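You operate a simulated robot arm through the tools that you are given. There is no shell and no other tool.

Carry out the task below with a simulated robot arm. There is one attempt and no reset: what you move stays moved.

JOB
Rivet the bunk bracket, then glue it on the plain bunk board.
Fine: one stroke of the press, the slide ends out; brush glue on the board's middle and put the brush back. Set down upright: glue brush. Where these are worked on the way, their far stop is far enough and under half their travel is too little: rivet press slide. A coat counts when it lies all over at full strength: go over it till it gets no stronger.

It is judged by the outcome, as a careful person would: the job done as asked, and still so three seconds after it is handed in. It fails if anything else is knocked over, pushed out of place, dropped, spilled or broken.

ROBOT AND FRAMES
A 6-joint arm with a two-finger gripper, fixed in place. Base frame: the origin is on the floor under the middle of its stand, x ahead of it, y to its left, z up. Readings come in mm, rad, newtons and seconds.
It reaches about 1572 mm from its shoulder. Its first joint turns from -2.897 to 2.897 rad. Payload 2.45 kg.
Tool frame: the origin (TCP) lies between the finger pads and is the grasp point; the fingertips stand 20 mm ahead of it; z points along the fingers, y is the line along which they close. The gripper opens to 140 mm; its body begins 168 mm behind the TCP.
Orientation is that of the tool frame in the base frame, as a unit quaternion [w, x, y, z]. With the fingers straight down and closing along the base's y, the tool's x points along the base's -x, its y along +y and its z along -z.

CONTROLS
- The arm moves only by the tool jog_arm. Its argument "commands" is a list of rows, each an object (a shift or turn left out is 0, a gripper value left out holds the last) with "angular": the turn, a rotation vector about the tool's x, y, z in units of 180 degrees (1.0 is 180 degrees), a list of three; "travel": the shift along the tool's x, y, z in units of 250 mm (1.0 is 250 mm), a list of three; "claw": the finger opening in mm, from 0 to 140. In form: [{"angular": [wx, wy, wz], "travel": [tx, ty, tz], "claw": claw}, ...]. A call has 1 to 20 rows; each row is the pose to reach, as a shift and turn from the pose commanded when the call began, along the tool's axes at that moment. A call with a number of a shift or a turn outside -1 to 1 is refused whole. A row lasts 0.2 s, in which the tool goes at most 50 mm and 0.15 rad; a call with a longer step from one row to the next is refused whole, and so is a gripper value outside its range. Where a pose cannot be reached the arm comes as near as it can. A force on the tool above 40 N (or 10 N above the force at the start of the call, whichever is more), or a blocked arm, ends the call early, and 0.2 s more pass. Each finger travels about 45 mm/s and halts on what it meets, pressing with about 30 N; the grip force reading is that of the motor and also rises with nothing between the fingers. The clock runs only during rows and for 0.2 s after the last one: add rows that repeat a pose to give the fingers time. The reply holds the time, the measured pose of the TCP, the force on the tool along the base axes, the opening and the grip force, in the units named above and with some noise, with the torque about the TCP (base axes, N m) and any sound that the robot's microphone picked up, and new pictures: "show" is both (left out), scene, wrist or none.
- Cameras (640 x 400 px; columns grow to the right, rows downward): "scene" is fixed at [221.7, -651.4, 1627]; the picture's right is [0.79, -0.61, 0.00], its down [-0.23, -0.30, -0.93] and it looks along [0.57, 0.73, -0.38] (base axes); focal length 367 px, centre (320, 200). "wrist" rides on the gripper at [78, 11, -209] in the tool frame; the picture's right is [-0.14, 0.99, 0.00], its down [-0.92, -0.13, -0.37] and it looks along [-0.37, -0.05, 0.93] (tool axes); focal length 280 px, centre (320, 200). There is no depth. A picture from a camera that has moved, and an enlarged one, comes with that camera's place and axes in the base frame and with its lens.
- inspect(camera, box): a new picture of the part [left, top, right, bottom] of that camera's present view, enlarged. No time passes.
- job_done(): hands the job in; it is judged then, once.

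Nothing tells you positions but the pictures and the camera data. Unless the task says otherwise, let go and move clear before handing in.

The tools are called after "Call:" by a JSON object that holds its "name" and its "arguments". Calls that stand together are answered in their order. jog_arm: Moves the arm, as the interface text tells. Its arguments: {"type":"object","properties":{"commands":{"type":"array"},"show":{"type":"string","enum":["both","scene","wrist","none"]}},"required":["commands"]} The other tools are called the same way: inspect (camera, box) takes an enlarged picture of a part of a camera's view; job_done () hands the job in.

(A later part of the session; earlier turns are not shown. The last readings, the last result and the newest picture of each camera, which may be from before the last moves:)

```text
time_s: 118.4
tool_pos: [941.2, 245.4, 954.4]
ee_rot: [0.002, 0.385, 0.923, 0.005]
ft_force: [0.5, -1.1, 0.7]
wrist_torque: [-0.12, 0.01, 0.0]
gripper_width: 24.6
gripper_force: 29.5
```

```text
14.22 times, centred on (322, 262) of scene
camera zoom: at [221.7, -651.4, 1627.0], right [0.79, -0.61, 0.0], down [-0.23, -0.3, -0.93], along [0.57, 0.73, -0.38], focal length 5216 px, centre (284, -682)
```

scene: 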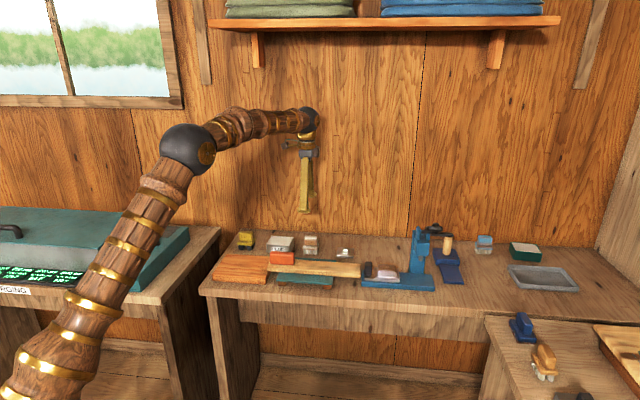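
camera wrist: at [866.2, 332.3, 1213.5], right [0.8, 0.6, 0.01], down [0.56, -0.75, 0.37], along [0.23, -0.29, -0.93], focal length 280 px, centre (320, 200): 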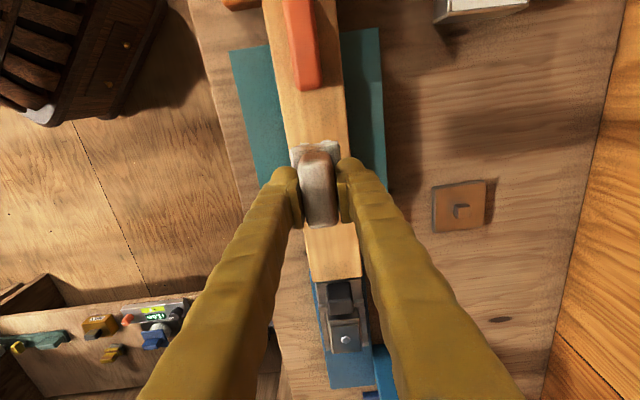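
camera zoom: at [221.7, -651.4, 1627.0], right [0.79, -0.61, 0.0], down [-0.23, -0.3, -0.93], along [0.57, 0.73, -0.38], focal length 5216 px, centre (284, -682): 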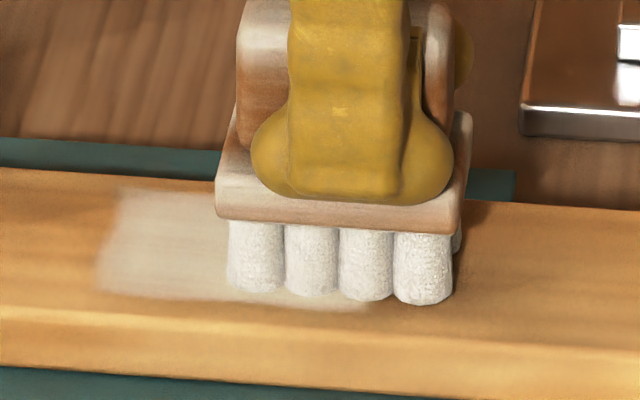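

Call:
{"name": "jog_arm", "arguments": {"commands": [{"travel": [0.03, 0.03, 0.006], "claw": 15}, {"travel": [0.08, 0.03, 0.006], "claw": 15}, {"travel": [0.13, 0.03, 0.006], "claw": 15}, {"travel": [0.18, 0.03, 0.006], "claw": 15}, {"travel": [0.18, -0.03, 0.006], "claw": 15}, {"travel": [0.13, -0.03, 0.006], "claw": 15}, {"travel": [0.08, -0.03, 0.006], "claw": 15}, {"travel": [0.03, -0.03, 0.006], "claw": 15}, {"travel": [-0.01, -0.03, 0.006], "claw": 15}, {"travel": [-0.01, 0.01, 0.006], "claw": 15}, {"travel": [0.03, 0.01, 0.006], "claw": 15}, {"travel": [0.08, 0.01, 0.006], "claw": 15}, {"travel": [0.13, 0.01, 0.006], "claw": 15}, {"travel": [0.18, 0.01, 0.006], "claw": 15}, {"travel": [0.18, -0.01, 0.006], "claw": 15}, {"travel": [0.13, -0.01, 0.006], "claw": 15}, {"travel": [0.08, -0.01, 0.006], "claw": 15}, {"travel": [0.03, -0.01, 0.006], "claw": 15}, {"travel": [-0.01, -0.01, 0.006], "claw": 15}, {"travel": [-0.01, 0, 0.006], "claw": 15}], "show": "none"}}

Call:
{"name": "inspect", "arguments": {"camera": "scene", "box": [300, 248, 345, 276]}}

```text
time_s: 121.1
tool_pos: [927.6, 264.3, 953.6]
ee_rot: [0.004, 0.385, 0.923, 0.005]
ft_force: [-2.7, 1.3, 8.8]
wrist_torque: [0.03, 0.27, -0.07]
gripper_width: 24.8
gripper_force: 29.9
stopped in row 13: the force on the tool passed its limit at 42 N (the readings are from after the stop); the commanded pose is now the measured one
```

```text
14.22 times, centred on (322, 262) of scene
camera zoom: at [221.7, -651.4, 1627.0], right [0.79, -0.61, 0.0], down [-0.23, -0.3, -0.93], along [0.57, 0.73, -0.38], focal length 5216 px, centre (284, -682)
```

zoom: 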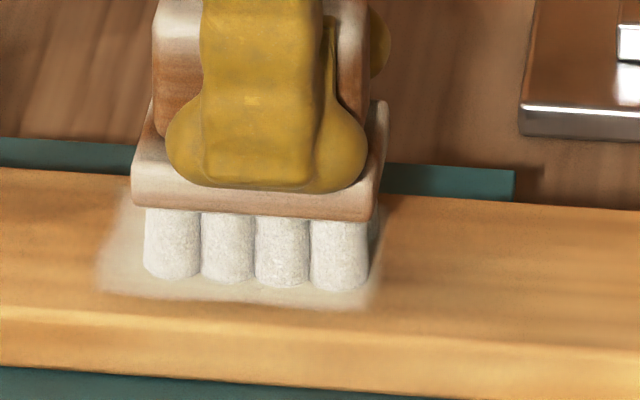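

Call:
{"name": "jog_arm", "arguments": {"commands": [{"travel": [0, 0, -0.06], "claw": 15}, {"travel": [0, 0, -0.2], "claw": 15}, {"travel": [-0.15, 0, -0.25], "claw": 15}, {"travel": [-0.3, 0, -0.25], "claw": 15}, {"travel": [-0.4, 0, -0.25], "claw": 15}, {"travel": [-0.4, 0, -0.25], "claw": 15}], "show": "wrist"}}

Call:
{"name": "inspect", "arguments": {"camera": "scene", "box": [300, 248, 345, 276]}}

Call:
{"name": "inspect", "arguments": {"camera": "wrist", "box": [250, 20, 390, 150]}}

```text
time_s: 122.5
tool_pos: [998.5, 192.1, 1016.1]
ee_rot: [0.002, 0.385, 0.923, 0.004]
ft_force: [-0.5, 0.1, 0.3]
wrist_torque: [0.01, 0.0, -0.01]
gripper_width: 24.7
gripper_force: 30.2
camera wrist: at [948.9, 251.6, 1223.8], right [0.8, 0.6, 0.01], down [0.55, -0.75, 0.37], along [0.23, -0.29, -0.93], focal length 280 px, centre (320, 200)
```

wrist: 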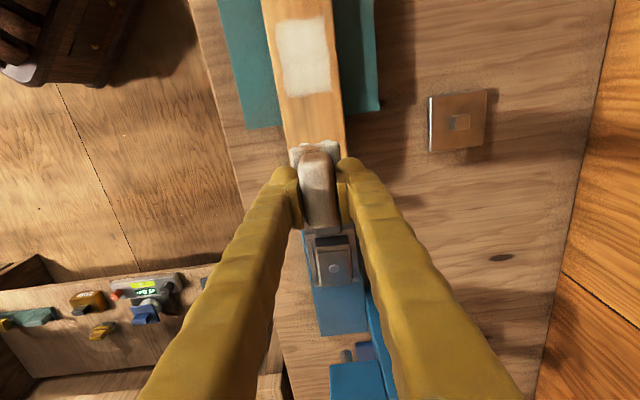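

```text
14.22 times, centred on (322, 262) of scene
camera zoom: at [221.7, -651.4, 1627.0], right [0.79, -0.61, 0.0], down [-0.23, -0.3, -0.93], along [0.57, 0.73, -0.38], focal length 5216 px, centre (284, -682)
```

zoom: 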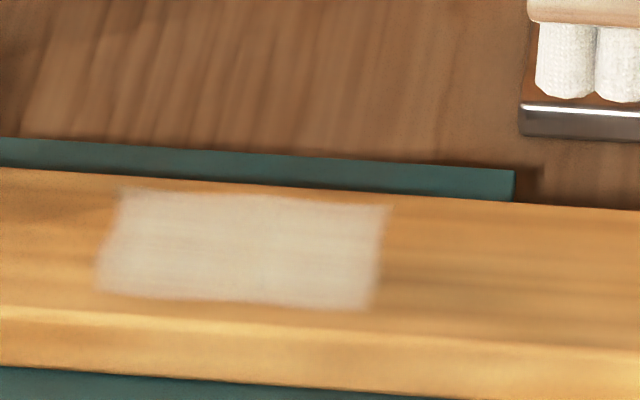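

```text
3.08 times, centred on (320, 85) of wrist
camera zoom: at [948.9, 251.6, 1223.8], right [0.8, 0.6, 0.01], down [0.55, -0.75, 0.37], along [0.23, -0.29, -0.93], focal length 863 px, centre (320, 554)
```

zoom: 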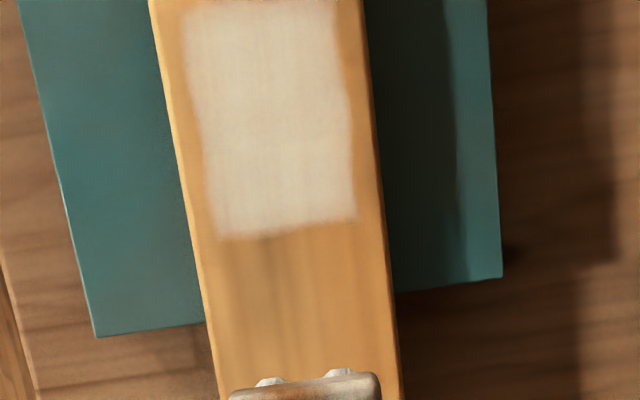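

The coat forms a rectangle about 70×55 mm on the plank's middle. I'll go over it more until it stops getting whiter.

Call:
{"name": "jog_arm", "arguments": {"commands": [{"travel": [0.12, -0.003, 0.02], "claw": 15}, {"travel": [0.28, -0.008, 0.04], "claw": 15}, {"travel": [0.433, -0.012, 0.1], "claw": 15}, {"travel": [0.433, -0.012, 0.2], "claw": 15}, {"travel": [0.433, -0.012, 0.24], "claw": 15}, {"travel": [0.433, -0.012, 0.249], "claw": 15}, {"travel": [0.48, -0.012, 0.249], "claw": 15}, {"travel": [0.505, 0.028, 0.249], "claw": 15}, {"travel": [0.46, 0.028, 0.249], "claw": 15}, {"travel": [0.41, 0.028, 0.249], "claw": 15}, {"travel": [0.36, 0.028, 0.249], "claw": 15}, {"travel": [0.36, -0.012, 0.249], "claw": 15}, {"travel": [0.41, -0.012, 0.249], "claw": 15}, {"travel": [0.46, -0.012, 0.249], "claw": 15}, {"travel": [0.505, -0.012, 0.249], "claw": 15}, {"travel": [0.505, -0.052, 0.249], "claw": 15}, {"travel": [0.46, -0.052, 0.249], "claw": 15}, {"travel": [0.41, -0.052, 0.249], "claw": 15}, {"travel": [0.36, -0.052, 0.249], "claw": 15}, {"travel": [0.36, -0.012, 0.249], "claw": 15}], "show": "none"}}

Call:
{"name": "inspect", "arguments": {"camera": "scene", "box": [300, 248, 345, 276]}}

```text
time_s: 126.7
tool_pos: [932.1, 253.9, 953.8]
ee_rot: [0.002, 0.385, 0.923, 0.004]
ft_force: [-4.1, -7.1, 16.2]
wrist_torque: [-0.46, 0.25, -0.03]
gripper_width: 24.7
gripper_force: 29.8
```

```text
14.22 times, centred on (322, 262) of scene
camera zoom: at [221.7, -651.4, 1627.0], right [0.79, -0.61, 0.0], down [-0.23, -0.3, -0.93], along [0.57, 0.73, -0.38], focal length 5216 px, centre (284, -682)
```

zoom: 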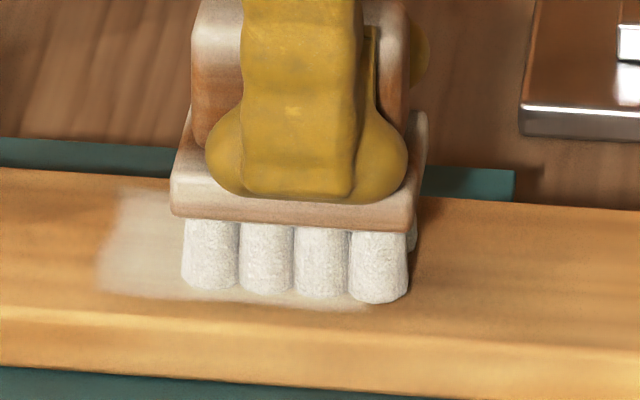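

Call:
{"name": "jog_arm", "arguments": {"commands": [{"travel": [0.05, 0.0, 0], "claw": 15}, {"travel": [0.1, 0.0, 0], "claw": 15}, {"travel": [0.145, 0.0, 0], "claw": 15}, {"travel": [0.145, 0.04, 0], "claw": 15}, {"travel": [0.1, 0.04, 0], "claw": 15}, {"travel": [0.05, 0.04, 0], "claw": 15}, {"travel": [0, 0.04, 0], "claw": 15}, {"travel": [0, -0.04, 0], "claw": 15}, {"travel": [0.05, -0.04, 0], "claw": 15}, {"travel": [0.1, -0.04, 0], "claw": 15}, {"travel": [0.145, -0.04, 0], "claw": 15}, {"travel": [0.145, 0, 0], "claw": 15}, {"travel": [0.1, 0, 0], "claw": 15}, {"travel": [0.05, 0, 0], "claw": 15}, {"travel": [0, 0, 0], "claw": 15}, {"travel": [-0.03, 0, -0.06], "claw": 15}, {"travel": [-0.1, 0, -0.2], "claw": 15}, {"travel": [-0.25, 0, -0.25], "claw": 15}, {"travel": [-0.36, 0, -0.25], "claw": 15}, {"travel": [-0.36, 0, -0.25], "claw": 15}], "show": "wrist"}}

Call:
{"name": "inspect", "arguments": {"camera": "scene", "box": [300, 248, 345, 276]}}

Call:
{"name": "inspect", "arguments": {"camera": "wrist", "box": [250, 20, 390, 150]}}

```text
time_s: 130.9
tool_pos: [996.3, 190.1, 1016.1]
ee_rot: [0.002, 0.385, 0.923, 0.004]
ft_force: [0.0, 0.7, -1.2]
wrist_torque: [-0.02, -0.04, 0.03]
gripper_width: 24.9
gripper_force: 30.0
camera wrist: at [948.2, 248.8, 1224.6], right [0.8, 0.6, 0.01], down [0.55, -0.75, 0.37], along [0.23, -0.29, -0.93], focal length 280 px, centre (320, 200)
```

wrist: 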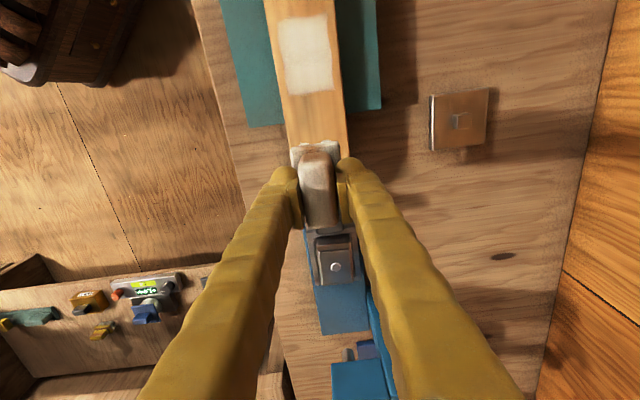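

```text
14.22 times, centred on (322, 262) of scene
camera zoom: at [221.7, -651.4, 1627.0], right [0.79, -0.61, 0.0], down [-0.23, -0.3, -0.93], along [0.57, 0.73, -0.38], focal length 5216 px, centre (284, -682)
```

zoom: 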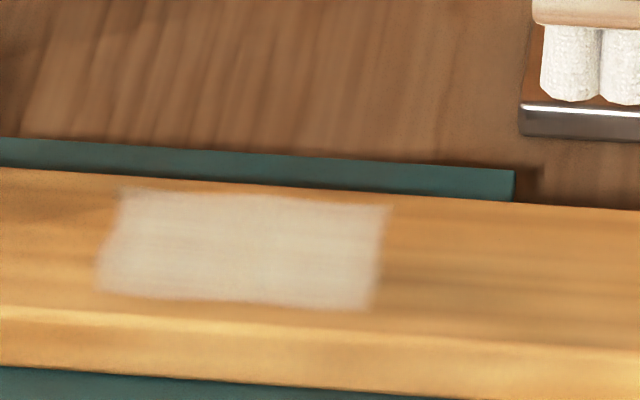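

```text
3.08 times, centred on (320, 85) of wrist
camera zoom: at [948.2, 248.8, 1224.6], right [0.8, 0.6, 0.01], down [0.55, -0.75, 0.37], along [0.23, -0.29, -0.93], focal length 863 px, centre (320, 554)
```

zoom: 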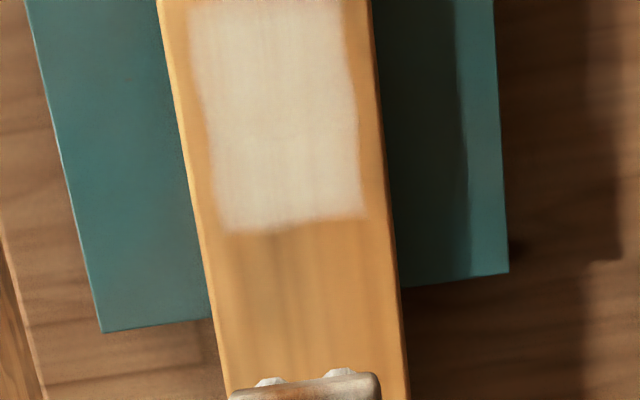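

Call:
{"name": "jog_arm", "arguments": {"commands": [{"travel": [0.12, 0.0, 0.02], "claw": 15}, {"travel": [0.28, 0.0, 0.04], "claw": 15}, {"travel": [0.433, 0.0, 0.1], "claw": 15}, {"travel": [0.433, 0.0, 0.2], "claw": 15}, {"travel": [0.433, 0.0, 0.24], "claw": 15}, {"travel": [0.433, 0.0, 0.25], "claw": 15}, {"travel": [0.49, 0.03, 0.25], "claw": 15}, {"travel": [0.54, 0.056, 0.25], "claw": 15}, {"travel": [0.48, 0.056, 0.25], "claw": 15}, {"travel": [0.42, 0.056, 0.25], "claw": 15}, {"travel": [0.36, 0.056, 0.25], "claw": 15}, {"travel": [0.32, 0.056, 0.25], "claw": 15}, {"travel": [0.32, 0.0, 0.25], "claw": 15}, {"travel": [0.32, -0.056, 0.25], "claw": 15}, {"travel": [0.38, -0.056, 0.25], "claw": 15}, {"travel": [0.44, -0.056, 0.25], "claw": 15}, {"travel": [0.5, -0.056, 0.25], "claw": 15}, {"travel": [0.54, -0.056, 0.25], "claw": 15}, {"travel": [0.54, 0, 0.25], "claw": 15}, {"travel": [0.48, 0, 0.25], "claw": 15}], "show": "none"}}

Call:
{"name": "jog_arm", "arguments": {"commands": [{"travel": [-0.06, 0, 0], "claw": 15}, {"travel": [-0.11, 0, 0], "claw": 15}, {"travel": [-0.15, 0, -0.06], "claw": 15}, {"travel": [-0.25, 0, -0.2], "claw": 15}, {"travel": [-0.38, 0, -0.25], "claw": 15}, {"travel": [-0.48, 0, -0.25], "claw": 15}, {"travel": [-0.48, 0, -0.25], "claw": 15}], "show": "none"}}

Call:
{"name": "inspect", "arguments": {"camera": "scene", "box": [300, 248, 345, 276]}}

Call:
{"name": "inspect", "arguments": {"camera": "wrist", "box": [250, 0, 390, 150]}}

```text
time_s: 135.1
tool_pos: [910.4, 276.5, 952.9]
ee_rot: [0.002, 0.385, 0.923, 0.004]
ft_force: [-7.5, 8.3, 22.8]
wrist_torque: [0.25, 0.49, -0.07]
gripper_width: 25.0
gripper_force: 29.5
```

```text
time_s: 136.7
tool_pos: [998.4, 190.0, 1016.6]
ee_rot: [0.002, 0.385, 0.923, 0.004]
ft_force: [0.5, 0.2, -1.3]
wrist_torque: [0.0, 0.01, -0.02]
gripper_width: 24.7
gripper_force: 30.3
```

```text
14.22 times, centred on (322, 262) of scene
camera zoom: at [221.7, -651.4, 1627.0], right [0.79, -0.61, 0.0], down [-0.23, -0.3, -0.93], along [0.57, 0.73, -0.38], focal length 5216 px, centre (284, -682)
```

zoom: 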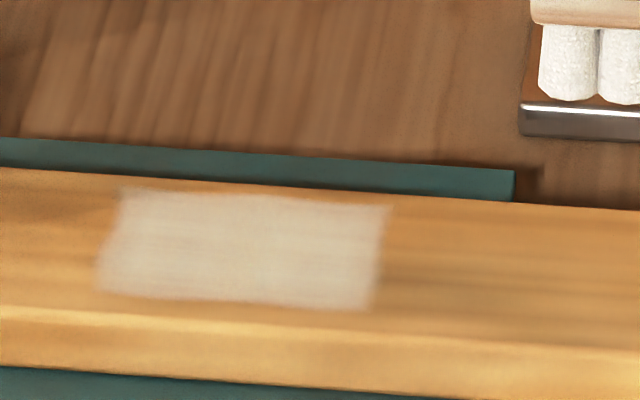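

```text
2.67 times, centred on (320, 75) of wrist
camera zoom: at [947.9, 249.2, 1224.7], right [0.8, 0.6, 0.01], down [0.55, -0.75, 0.37], along [0.23, -0.29, -0.93], focal length 748 px, centre (320, 533)
```

zoom: 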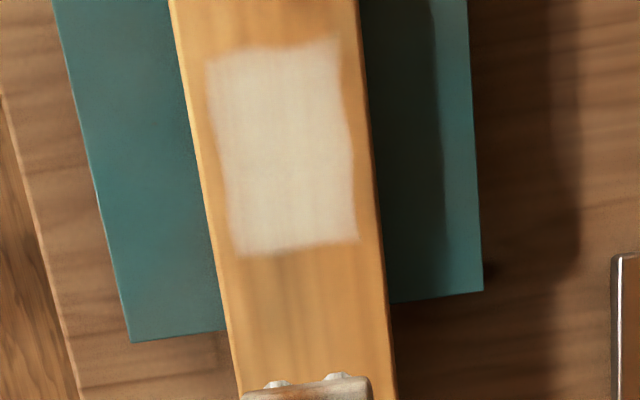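

The coat no longer changes and lies evenly over the whole rectangle. Now I'll take the brush back to its spot behind the boards.

Call:
{"name": "jog_arm", "arguments": {"commands": [{"travel": [0.1, 0.115, 0], "claw": 15}, {"travel": [0.21, 0.23, 0], "claw": 15}, {"travel": [0.31, 0.345, 0], "claw": 15}, {"travel": [0.415, 0.46, 0], "claw": 15}, {"travel": [0.52, 0.58, 0], "claw": 15}, {"travel": [0.622, 0.692, 0], "claw": 15}, {"travel": [0.622, 0.692, 0.1], "claw": 15}, {"travel": [0.622, 0.692, 0.25], "claw": 15}, {"travel": [0.622, 0.692, 0.38], "claw": 15}, {"travel": [0.622, 0.692, 0.38], "claw": 15}], "show": "wrist"}}

Call:
{"name": "inspect", "arguments": {"camera": "scene", "box": [280, 210, 350, 265]}}

```text
time_s: 138.9
tool_pos: [1009.7, 421.4, 922.1]
ee_rot: [0.002, 0.384, 0.923, 0.004]
ft_force: [-0.2, 0.6, -0.5]
wrist_torque: [0.01, -0.03, 0.02]
gripper_width: 24.6
gripper_force: 30.0
camera wrist: at [961.7, 482.0, 1131.2], right [0.8, 0.6, 0.01], down [0.55, -0.75, 0.37], along [0.23, -0.29, -0.93], focal length 280 px, centre (320, 200)
```

wrist: 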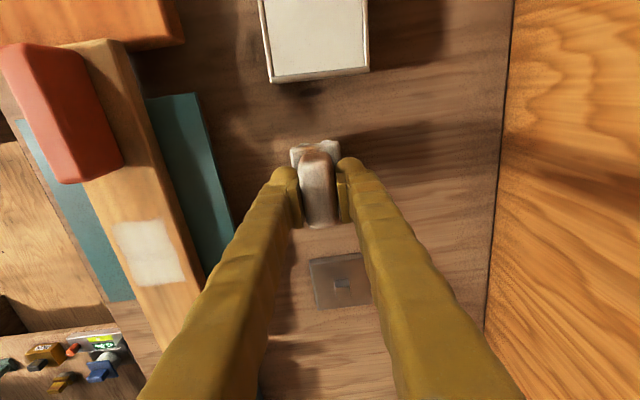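

```text
7.27 times, centred on (315, 238) of scene
camera zoom: at [221.7, -651.4, 1627.0], right [0.79, -0.61, 0.0], down [-0.23, -0.3, -0.93], along [0.57, 0.73, -0.38], focal length 2667 px, centre (356, -73)
```

zoom: 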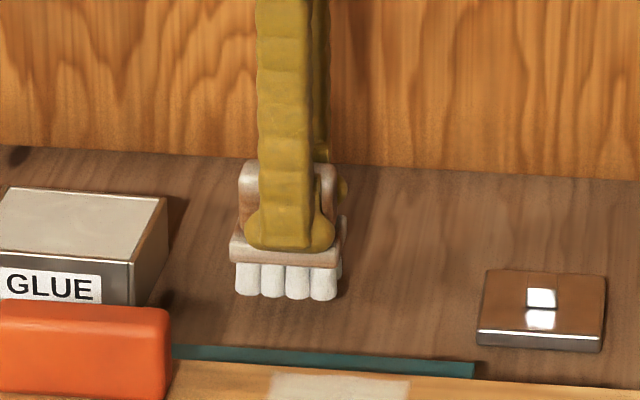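

Call:
{"name": "jog_arm", "arguments": {"commands": [{"travel": [0, 0.005, 0.03], "claw": 15}, {"travel": [0, 0.005, 0.052], "claw": 15}, {"travel": [0, 0.005, 0.058], "claw": 15}, {"travel": [0, 0.005, 0.063], "claw": 15}, {"travel": [0, 0.005, 0.066], "claw": 15}, {"travel": [0, 0.005, 0.069], "claw": 15}], "show": "none"}}

Call:
{"name": "inspect", "arguments": {"camera": "scene", "box": [295, 225, 335, 260]}}

```text
time_s: 140.3
tool_pos: [1011.8, 423.1, 906.6]
ee_rot: [0.003, 0.385, 0.923, 0.005]
ft_force: [-0.2, -0.3, 5.4]
wrist_torque: [-0.11, 0.1, -0.02]
gripper_width: 24.7
gripper_force: 29.8
```

```text
11.43 times, centred on (315, 242) of scene
camera zoom: at [221.7, -651.4, 1627.0], right [0.79, -0.61, 0.0], down [-0.23, -0.3, -0.93], along [0.57, 0.73, -0.38], focal length 4191 px, centre (377, -286)
```

zoom: 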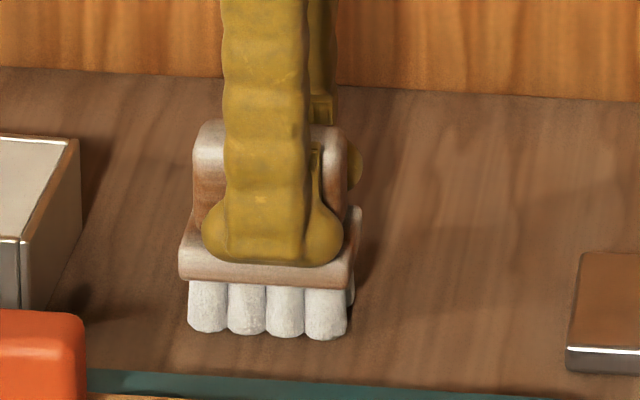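

Brush is touching down upright at its original spot; releasing and rising clear.

Call:
{"name": "jog_arm", "arguments": {"commands": [{"travel": [0, 0, 0], "claw": 35}, {"travel": [0, 0, 0], "claw": 60}, {"travel": [0, 0, 0], "claw": 70}, {"travel": [0, 0, -0.02], "claw": 70}, {"travel": [0, 0, -0.1], "claw": 70}, {"travel": [0, 0, -0.25], "claw": 70}, {"travel": [0, 0, -0.45], "claw": 70}, {"travel": [0, 0, -0.6], "claw": 70}], "show": "wrist"}}

Call:
{"name": "inspect", "arguments": {"camera": "scene", "box": [205, 215, 405, 305]}}

Call:
{"name": "inspect", "arguments": {"camera": "scene", "box": [298, 230, 328, 260]}}

```text
time_s: 142.1
tool_pos: [1009.5, 421.5, 1053.8]
ee_rot: [0.002, 0.385, 0.923, 0.004]
ft_force: [0.6, 0.1, -0.3]
wrist_torque: [0.02, 0.05, 0.03]
gripper_width: 70.2
gripper_force: 0.1
camera wrist: at [961.6, 482.2, 1262.5], right [0.8, 0.6, 0.01], down [0.55, -0.75, 0.37], along [0.23, -0.29, -0.93], focal length 280 px, centre (320, 200)
```

wrist: 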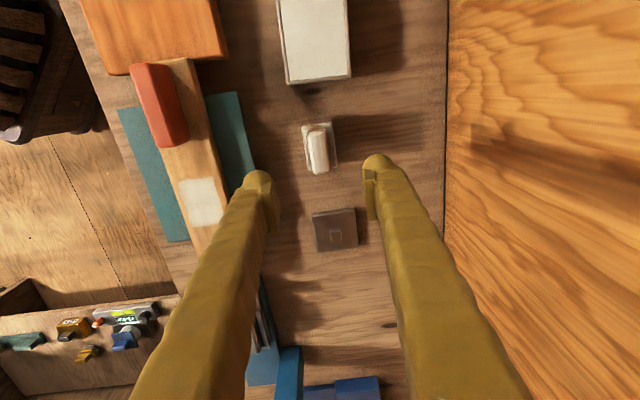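

```text
3.20 times, centred on (305, 260) of scene
camera zoom: at [221.7, -651.4, 1627.0], right [0.79, -0.61, 0.0], down [-0.23, -0.3, -0.93], along [0.57, 0.73, -0.38], focal length 1174 px, centre (368, 8)
```

zoom: 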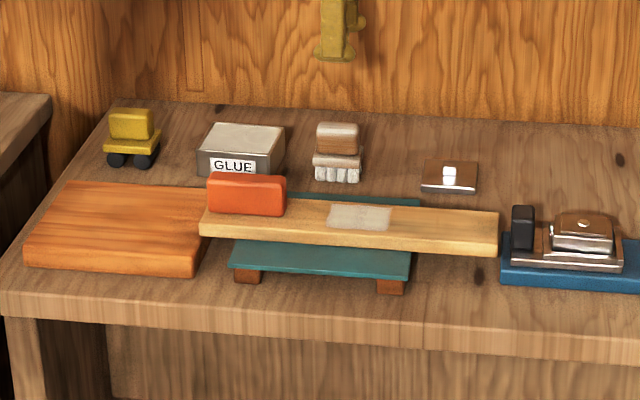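

```text
13.33 times, centred on (313, 245) of scene
camera zoom: at [221.7, -651.4, 1627.0], right [0.79, -0.61, 0.0], down [-0.23, -0.3, -0.93], along [0.57, 0.73, -0.38], focal length 4890 px, centre (413, -400)
```

zoom: 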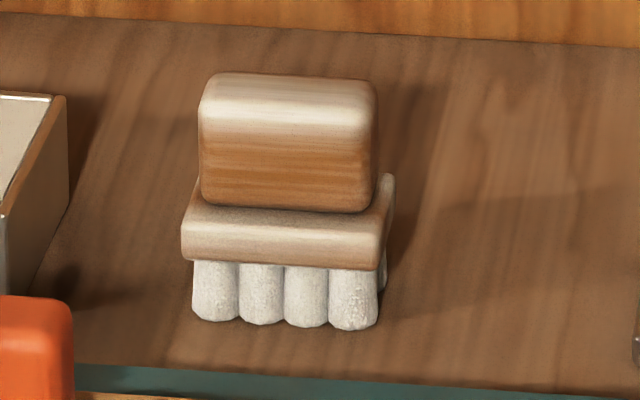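

The brush stands upright exactly where it was. The plank (the actual bunk board) and its red block should be where I found them, so I'll slide them back the ~127 mm before placing the bracket; first a look from above.

Call:
{"name": "jog_arm", "arguments": {"commands": [{"travel": [0.01, -0.14, 0], "claw": 100}, {"travel": [0.02, -0.28, 0], "claw": 100}, {"travel": [0.03, -0.42, 0.02], "claw": 100}, {"travel": [0.05, -0.56, 0.1], "claw": 100}, {"travel": [0.063, -0.69, 0.2], "claw": 100}, {"travel": [0.063, -0.69, 0.2], "claw": 100}], "show": "wrist"}}

Call:
{"name": "inspect", "arguments": {"camera": "wrist", "box": [230, 60, 410, 260]}}

Call:
{"name": "inspect", "arguments": {"camera": "scene", "box": [240, 245, 310, 285]}}

```text
time_s: 143.5
tool_pos: [877.1, 312.4, 1003.3]
ee_rot: [0.003, 0.385, 0.923, 0.003]
ft_force: [-0.8, -0.2, 0.4]
wrist_torque: [-0.01, 0.01, -0.03]
gripper_width: 100.0
gripper_force: 0.1
camera wrist: at [828.4, 372.0, 1212.0], right [0.8, 0.6, 0.01], down [0.55, -0.75, 0.37], along [0.23, -0.29, -0.93], focal length 280 px, centre (320, 200)
```

wrist: 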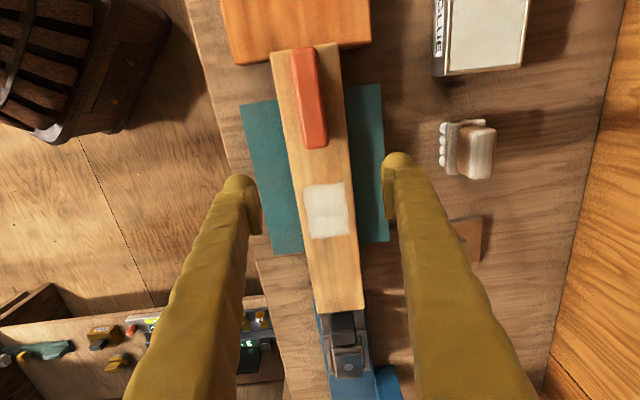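

```text
2.00 times, centred on (320, 160) of wrist
camera zoom: at [828.4, 372.0, 1212.0], right [0.8, 0.6, 0.01], down [0.55, -0.75, 0.37], along [0.23, -0.29, -0.93], focal length 561 px, centre (320, 280)
```

zoom: 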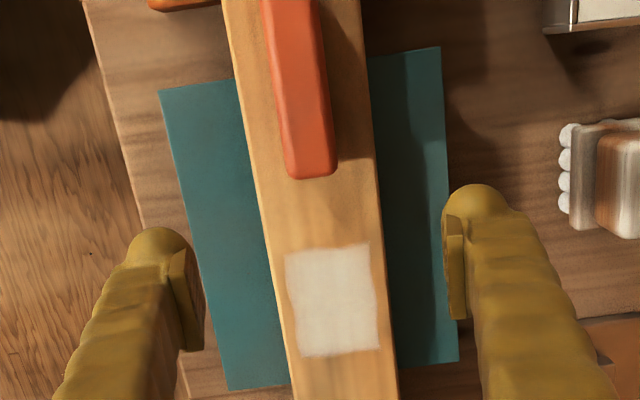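

```text
9.14 times, centred on (275, 265) of scene
camera zoom: at [221.7, -651.4, 1627.0], right [0.79, -0.61, 0.0], down [-0.23, -0.3, -0.93], along [0.57, 0.73, -0.38], focal length 3353 px, centre (731, -394)
```

zoom: 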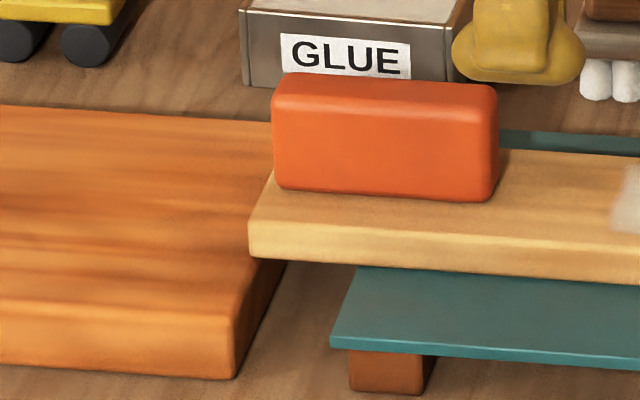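

Call:
{"name": "jog_arm", "arguments": {"commands": [{"travel": [0, -0.003, 0.15], "claw": 95}, {"travel": [0, -0.004, 0.3], "claw": 95}, {"travel": [0, -0.004, 0.38], "claw": 95}, {"travel": [0, -0.004, 0.41], "claw": 95}, {"travel": [0, -0.004, 0.42], "claw": 95}, {"travel": [0, -0.004, 0.42], "claw": 95}], "show": "none"}}

Call:
{"name": "jog_arm", "arguments": {"commands": [{"claw": 64}, {"claw": 64}, {"claw": 64}, {"claw": 64}], "show": "wrist"}}

```text
time_s: 144.9
tool_pos: [877.3, 312.8, 900.0]
ee_rot: [0.002, 0.386, 0.923, 0.004]
ft_force: [-0.1, -0.3, 0.4]
wrist_torque: [0.0, 0.0, 0.0]
gripper_width: 94.9
gripper_force: 0.0
```

```text
time_s: 145.9
tool_pos: [877.2, 313.4, 899.3]
ee_rot: [0.003, 0.385, 0.923, 0.004]
ft_force: [-2.1, -4.0, 8.1]
wrist_torque: [-0.13, 0.19, 0.05]
gripper_width: 68.9
gripper_force: 30.4
camera wrist: at [828.6, 372.7, 1107.6], right [0.8, 0.6, 0.01], down [0.55, -0.75, 0.37], along [0.23, -0.29, -0.93], focal length 280 px, centre (320, 200)
```

wrist: 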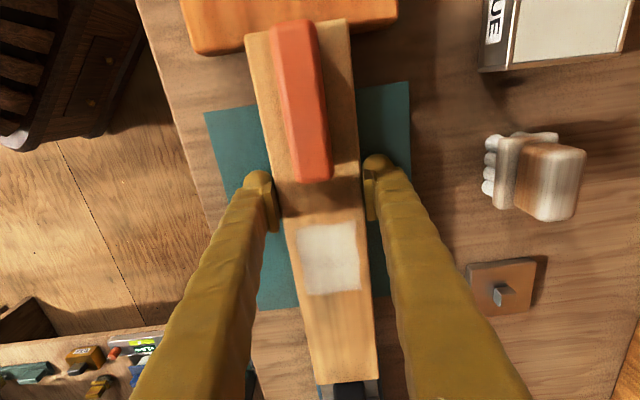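

Call:
{"name": "jog_arm", "arguments": {"commands": [{"travel": [0, 0, -0.005], "claw": 64}, {"travel": [0.015, 0, -0.006], "claw": 64}, {"travel": [0.04, 0, -0.006], "claw": 64}, {"travel": [0.07, 0, -0.006], "claw": 64}, {"travel": [0.1, 0, -0.006], "claw": 64}, {"travel": [0.13, 0, -0.006], "claw": 64}, {"travel": [0.16, 0, -0.006], "claw": 64}, {"travel": [0.19, 0, -0.006], "claw": 64}, {"travel": [0.22, 0, -0.006], "claw": 64}, {"travel": [0.24, 0, -0.006], "claw": 64}, {"travel": [0.24, 0, -0.006], "claw": 64}], "show": "wrist"}}

Call:
{"name": "inspect", "arguments": {"camera": "scene", "box": [215, 235, 345, 295]}}

```text
time_s: 148.3
tool_pos: [834.6, 355.2, 899.3]
ee_rot: [0.003, 0.385, 0.923, 0.005]
ft_force: [-0.2, -0.4, 0.0]
wrist_torque: [0.05, 0.04, 0.0]
gripper_width: 69.2
gripper_force: 30.0
camera wrist: at [786.0, 415.5, 1108.2], right [0.8, 0.6, 0.01], down [0.55, -0.75, 0.37], along [0.23, -0.29, -0.93], focal length 280 px, centre (320, 200)
```

wrist: 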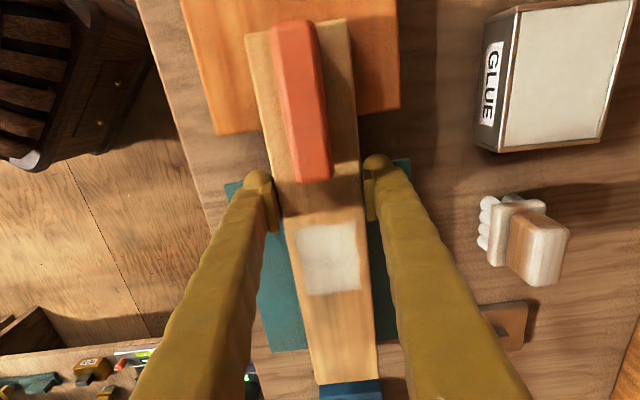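

```text
4.92 times, centred on (280, 265) of scene
camera zoom: at [221.7, -651.4, 1627.0], right [0.79, -0.61, 0.0], down [-0.23, -0.3, -0.93], along [0.57, 0.73, -0.38], focal length 1806 px, centre (517, -120)
```

zoom: 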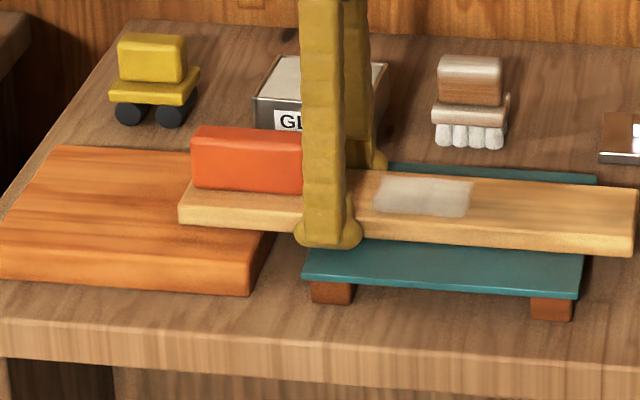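

Call:
{"name": "jog_arm", "arguments": {"commands": [{"travel": [0.015, 0, 0], "claw": 64}, {"travel": [0.04, 0, 0], "claw": 64}, {"travel": [0.07, 0, 0], "claw": 64}, {"travel": [0.1, 0, 0], "claw": 64}, {"travel": [0.13, 0, 0], "claw": 64}, {"travel": [0.16, 0, 0], "claw": 64}, {"travel": [0.19, 0, 0], "claw": 64}, {"travel": [0.22, 0, 0], "claw": 64}, {"travel": [0.245, 0, 0], "claw": 64}, {"travel": [0.264, 0, 0], "claw": 64}, {"travel": [0.264, 0, 0], "claw": 64}], "show": "wrist"}}

Call:
{"name": "inspect", "arguments": {"camera": "scene", "box": [225, 245, 275, 285]}}

Call:
{"name": "inspect", "arguments": {"camera": "scene", "box": [270, 250, 340, 292]}}

```text
time_s: 150.7
tool_pos: [786.9, 401.6, 899.6]
ee_rot: [0.003, 0.384, 0.923, 0.004]
ft_force: [1.3, 0.2, -0.5]
wrist_torque: [-0.17, -0.12, 0.07]
gripper_width: 68.9
gripper_force: 30.1
camera wrist: at [739.7, 462.4, 1107.8], right [0.8, 0.6, 0.01], down [0.55, -0.75, 0.37], along [0.23, -0.29, -0.93], focal length 280 px, centre (320, 200)
```

wrist: 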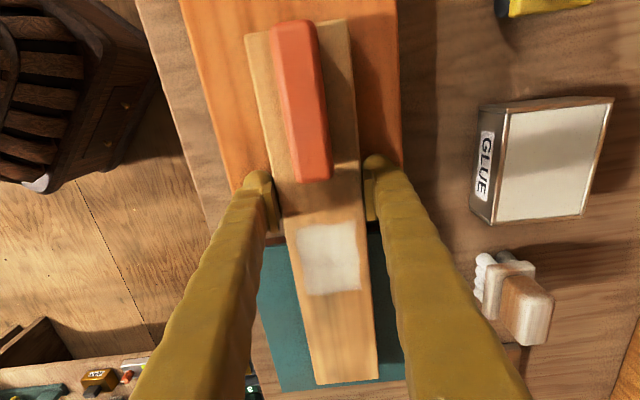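

```text
10.00 times, centred on (250, 265) of scene
camera zoom: at [221.7, -651.4, 1627.0], right [0.79, -0.61, 0.0], down [-0.23, -0.3, -0.93], along [0.57, 0.73, -0.38], focal length 3668 px, centre (1020, -450)
```

zoom: 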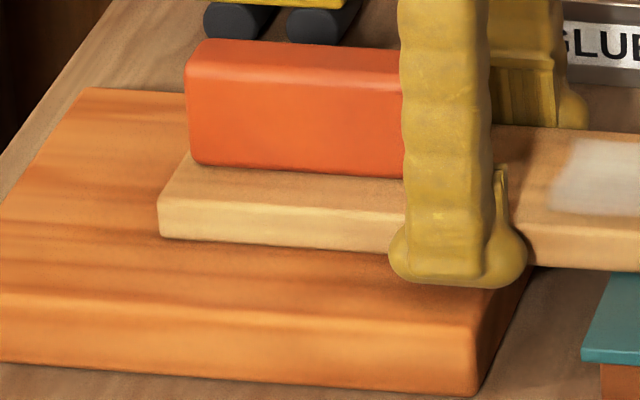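

```text
9.14 times, centred on (305, 271) of scene
camera zoom: at [221.7, -651.4, 1627.0], right [0.79, -0.61, 0.0], down [-0.23, -0.3, -0.93], along [0.57, 0.73, -0.38], focal length 3353 px, centre (457, -449)
```

zoom: 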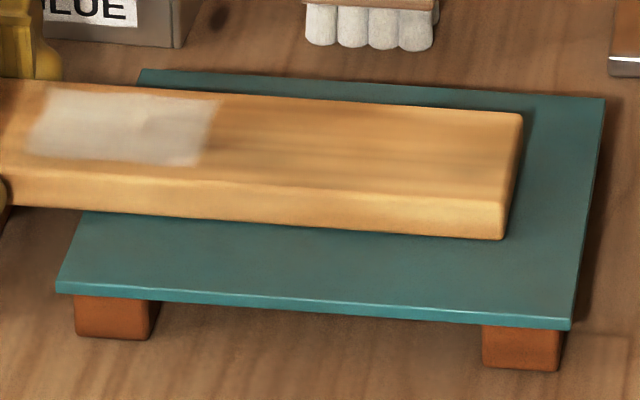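

The board and red block are back to within about a millimetre of where they were. Releasing and rising, then heading for the bracket.

Call:
{"name": "jog_arm", "arguments": {"commands": [{"travel": [0, 0, 0.004], "claw": 64}, {"travel": [0, 0, 0.006], "claw": 95}, {"travel": [0, 0, 0.006], "claw": 95}, {"travel": [0, 0, 0.006], "claw": 95}, {"travel": [0, 0, -0.1], "claw": 95}, {"travel": [0, 0, -0.28], "claw": 95}, {"travel": [0, 0, -0.46], "claw": 95}, {"travel": [0, 0, -0.6], "claw": 95}], "show": "wrist"}}

Call:
{"name": "inspect", "arguments": {"camera": "scene", "box": [225, 245, 275, 285]}}

Call:
{"name": "inspect", "arguments": {"camera": "wrist", "box": [230, 80, 410, 320]}}

```text
time_s: 152.5
tool_pos: [787.5, 402.4, 1048.2]
ee_rot: [0.003, 0.385, 0.923, 0.004]
ft_force: [0.3, -0.2, -1.1]
wrist_torque: [-0.03, 0.01, 0.0]
gripper_width: 95.1
gripper_force: 0.0
camera wrist: at [739.0, 461.7, 1257.9], right [0.8, 0.6, 0.01], down [0.55, -0.75, 0.37], along [0.23, -0.29, -0.93], focal length 280 px, centre (320, 200)
```

wrist: 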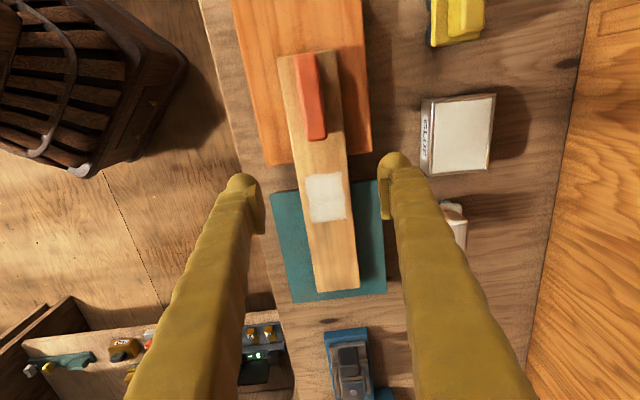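

```text
10.00 times, centred on (250, 265) of scene
camera zoom: at [221.7, -651.4, 1627.0], right [0.79, -0.61, 0.0], down [-0.23, -0.3, -0.93], along [0.57, 0.73, -0.38], focal length 3668 px, centre (1020, -450)
```

zoom: 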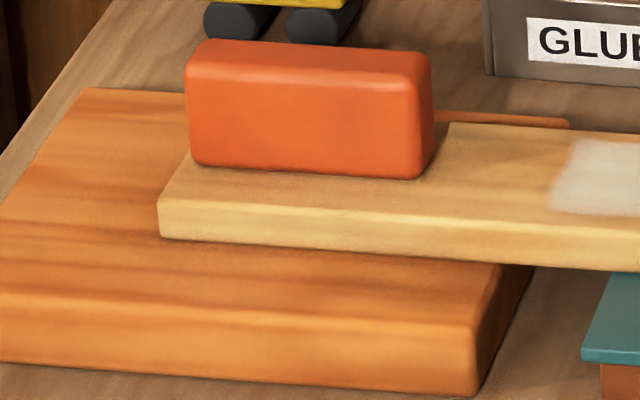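

```text
1.67 times, centred on (320, 200) of wrist
camera zoom: at [739.0, 461.7, 1257.9], right [0.8, 0.6, 0.01], down [0.55, -0.75, 0.37], along [0.23, -0.29, -0.93], focal length 467 px, centre (320, 200)
```

zoom: 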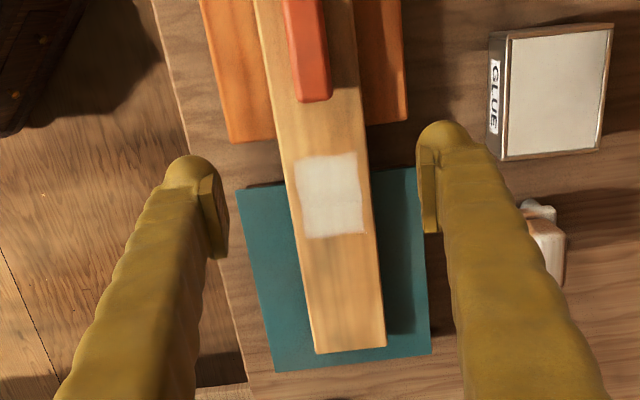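

Call:
{"name": "jog_arm", "arguments": {"commands": [{"travel": [-0.15, 0, -0.03]}, {"travel": [-0.33, 0, -0.06]}, {"travel": [-0.52, 0, -0.1]}, {"travel": [-0.71, 0, -0.12]}, {"travel": [-0.9, 0, -0.12]}], "show": "none"}}

Call:
{"name": "jog_arm", "arguments": {"commands": [{"travel": [-0.19, 0, 0]}, {"travel": [-0.38, 0, 0]}, {"travel": [-0.57, 0, 0]}, {"travel": [-0.7, 0, 0]}, {"travel": [-0.76, 0, 0], "claw": 120}, {"travel": [-0.76, 0, 0], "claw": 140}, {"travel": [-0.76, 0, 0], "claw": 140}], "show": "wrist"}}

Call:
{"name": "inspect", "arguments": {"camera": "wrist", "box": [260, 110, 400, 250]}}

Call:
{"name": "inspect", "arguments": {"camera": "scene", "box": [364, 258, 404, 288]}}

```text
time_s: 153.7
tool_pos: [944.7, 240.5, 1081.5]
ee_rot: [0.002, 0.385, 0.923, 0.005]
ft_force: [-0.1, -1.1, -0.9]
wrist_torque: [0.0, -0.03, 0.01]
gripper_width: 95.3
gripper_force: 0.0
```

```text
time_s: 155.3
tool_pos: [1078.8, 106.1, 1081.8]
ee_rot: [0.003, 0.385, 0.923, 0.005]
ft_force: [-0.1, 0.6, 0.9]
wrist_torque: [0.0, 0.06, 0.01]
gripper_width: 140.1
gripper_force: 0.0
camera wrist: at [1030.5, 166.4, 1289.5], right [0.8, 0.6, 0.01], down [0.55, -0.75, 0.37], along [0.23, -0.29, -0.93], focal length 280 px, centre (320, 200)
```

wrist: 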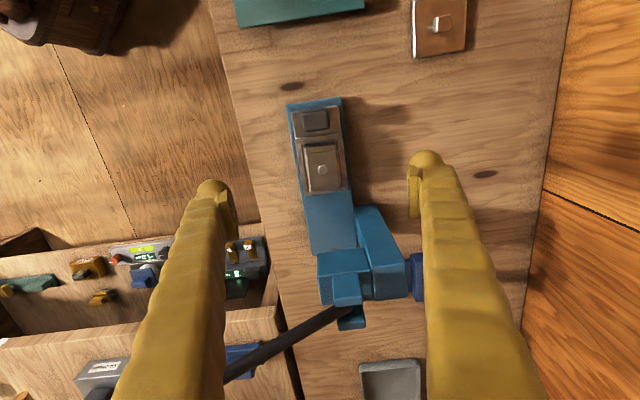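

```text
2.86 times, centred on (330, 180) of wrist
camera zoom: at [1030.5, 166.4, 1289.5], right [0.8, 0.6, 0.01], down [0.55, -0.75, 0.37], along [0.23, -0.29, -0.93], focal length 801 px, centre (291, 257)
```

zoom: 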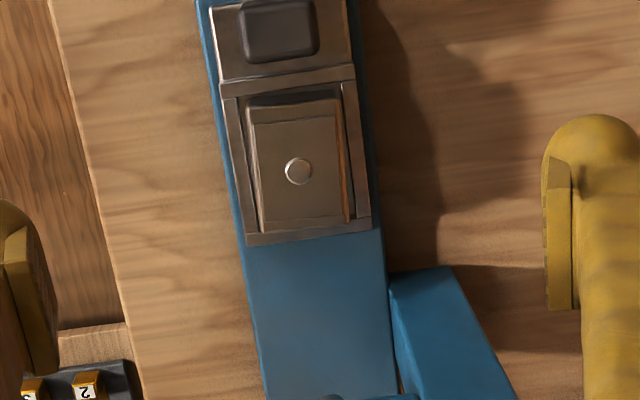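

```text
13.33 times, centred on (384, 273) of scene
camera zoom: at [221.7, -651.4, 1627.0], right [0.79, -0.61, 0.0], down [-0.23, -0.3, -0.93], along [0.57, 0.73, -0.38], focal length 4890 px, centre (-533, -773)
```

zoom: 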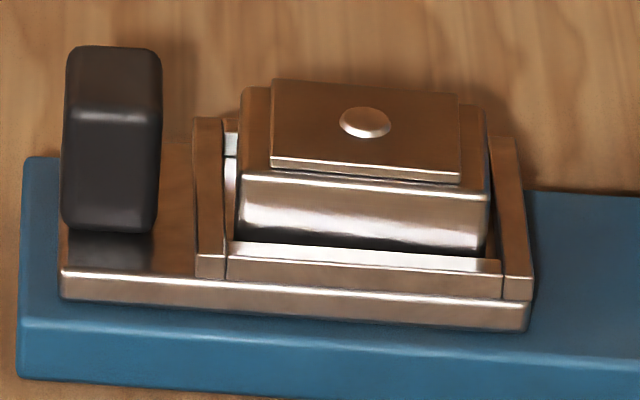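

I need to know the finger pad geometry for a secure hold on the bracket, so I'll zoom on the fingertips.

Call:
{"name": "inspect", "arguments": {"camera": "wrist", "box": [395, 140, 455, 230]}}

Call:
{"name": "inspect", "arguments": {"camera": "scene", "box": [350, 170, 430, 240]}}

```text
4.44 times, centred on (425, 185) of wrist
camera zoom: at [1030.5, 166.4, 1289.5], right [0.8, 0.6, 0.01], down [0.55, -0.75, 0.37], along [0.23, -0.29, -0.93], focal length 1246 px, centre (-147, 267)
```

zoom: 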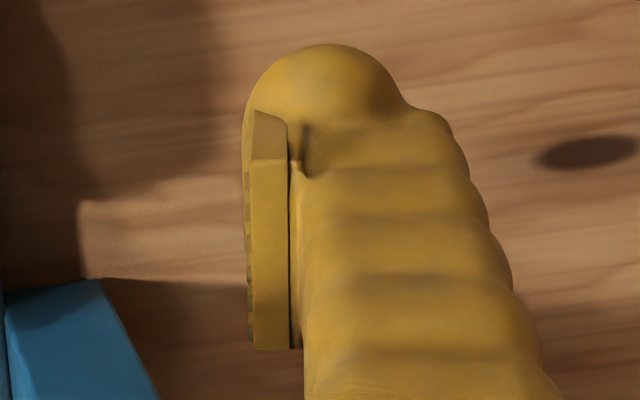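

```text
5.71 times, centred on (390, 205) of scene
camera zoom: at [221.7, -651.4, 1627.0], right [0.79, -0.61, 0.0], down [-0.23, -0.3, -0.93], along [0.57, 0.73, -0.38], focal length 2096 px, centre (-80, 171)
```

zoom: 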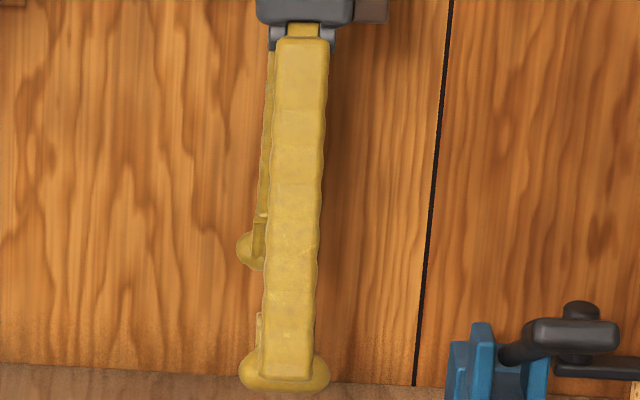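

Bracket centre is near (u 716, v 837.5), about 66×48 mm — matching the coat rectangle. I'll come down over it with the fingers front and back.

Call:
{"name": "jog_arm", "arguments": {"commands": [{"travel": [-0.05, -0.001, 0.12], "claw": 120}, {"travel": [-0.113, -0.001, 0.28], "claw": 100}, {"travel": [-0.113, -0.001, 0.44], "claw": 85}, {"travel": [-0.113, -0.001, 0.56], "claw": 85}, {"travel": [-0.113, -0.001, 0.62], "claw": 85}, {"travel": [-0.113, -0.001, 0.62], "claw": 85}], "show": "wrist"}}

Call:
{"name": "inspect", "arguments": {"camera": "wrist", "box": [240, 110, 400, 270]}}

Call:
{"name": "inspect", "arguments": {"camera": "scene", "box": [355, 225, 425, 290]}}

```text
time_s: 156.7
tool_pos: [1099.5, 86.7, 923.5]
ee_rot: [0.002, 0.385, 0.923, 0.004]
ft_force: [-0.5, -0.1, -0.6]
wrist_torque: [0.03, 0.02, 0.01]
gripper_width: 84.9
gripper_force: 0.0
camera wrist: at [1051.5, 146.8, 1133.3], right [0.8, 0.6, 0.01], down [0.55, -0.75, 0.37], along [0.23, -0.29, -0.93], focal length 280 px, centre (320, 200)
```

wrist: 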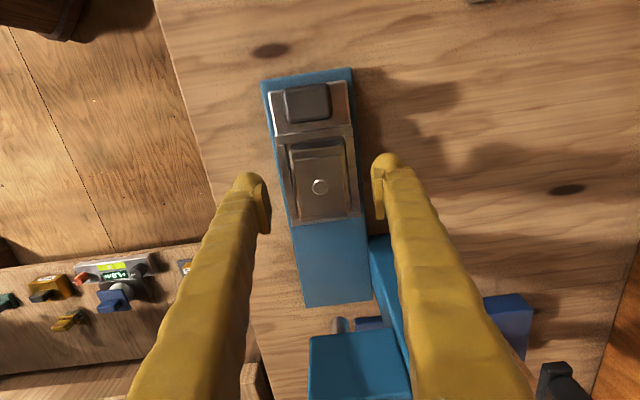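

```text
2.50 times, centred on (320, 190) of wrist
camera zoom: at [1051.5, 146.8, 1133.3], right [0.8, 0.6, 0.01], down [0.55, -0.75, 0.37], along [0.23, -0.29, -0.93], focal length 701 px, centre (320, 225)
```

zoom: 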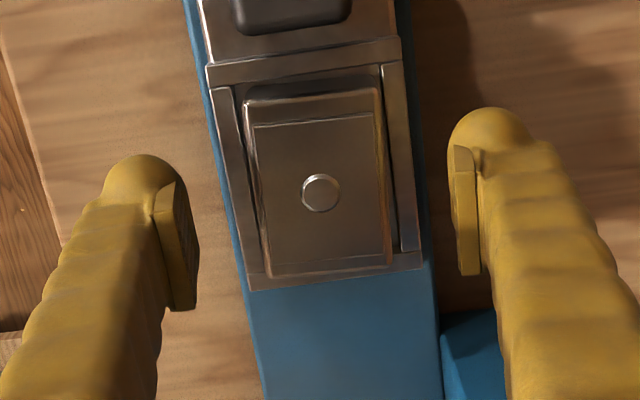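

```text
6.15 times, centred on (390, 258) of scene
camera zoom: at [221.7, -651.4, 1627.0], right [0.79, -0.61, 0.0], down [-0.23, -0.3, -0.93], along [0.57, 0.73, -0.38], focal length 2257 px, centre (-111, -154)
```

zoom: 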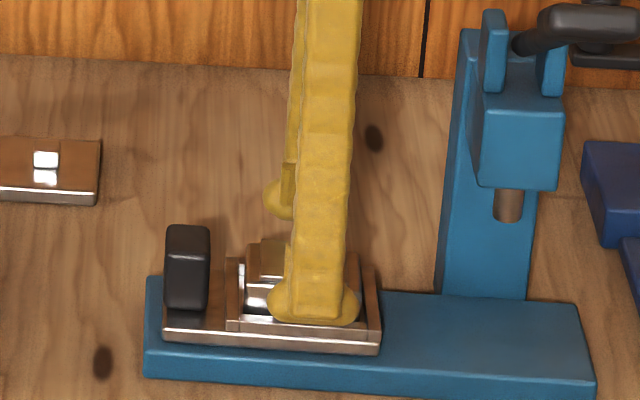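

Call:
{"name": "jog_arm", "arguments": {"commands": [{"travel": [0.005, 0, 0.03], "claw": 85}, {"travel": [0.006, 0, 0.05], "claw": 85}, {"travel": [0.006, 0, 0.058], "claw": 85}, {"travel": [0.006, 0, 0.064], "claw": 85}, {"travel": [0.006, 0, 0.07], "claw": 85}, {"travel": [0.006, 0, 0.076], "claw": 85}, {"travel": [0.006, 0, 0.082], "claw": 85}], "show": "none"}}

Call:
{"name": "inspect", "arguments": {"camera": "scene", "box": [365, 245, 415, 290]}}

```text
time_s: 158.3
tool_pos: [1098.6, 89.3, 905.1]
ee_rot: [0.003, 0.385, 0.923, 0.004]
ft_force: [0.1, -0.5, -0.5]
wrist_torque: [-0.01, 0.03, 0.01]
gripper_width: 84.9
gripper_force: 0.2
```

```text
8.89 times, centred on (390, 268) of scene
camera zoom: at [221.7, -651.4, 1627.0], right [0.79, -0.61, 0.0], down [-0.23, -0.3, -0.93], along [0.57, 0.73, -0.38], focal length 3260 px, centre (-302, -400)
```

zoom: 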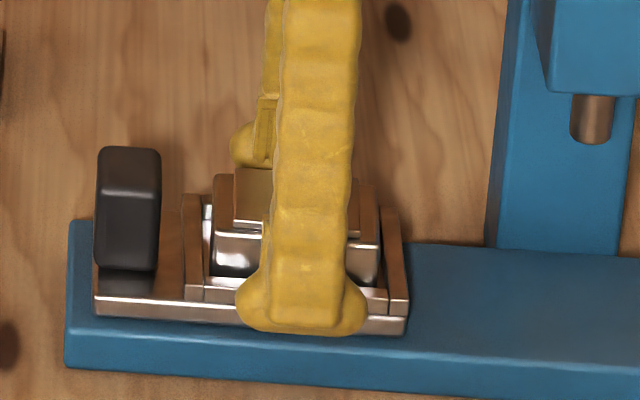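

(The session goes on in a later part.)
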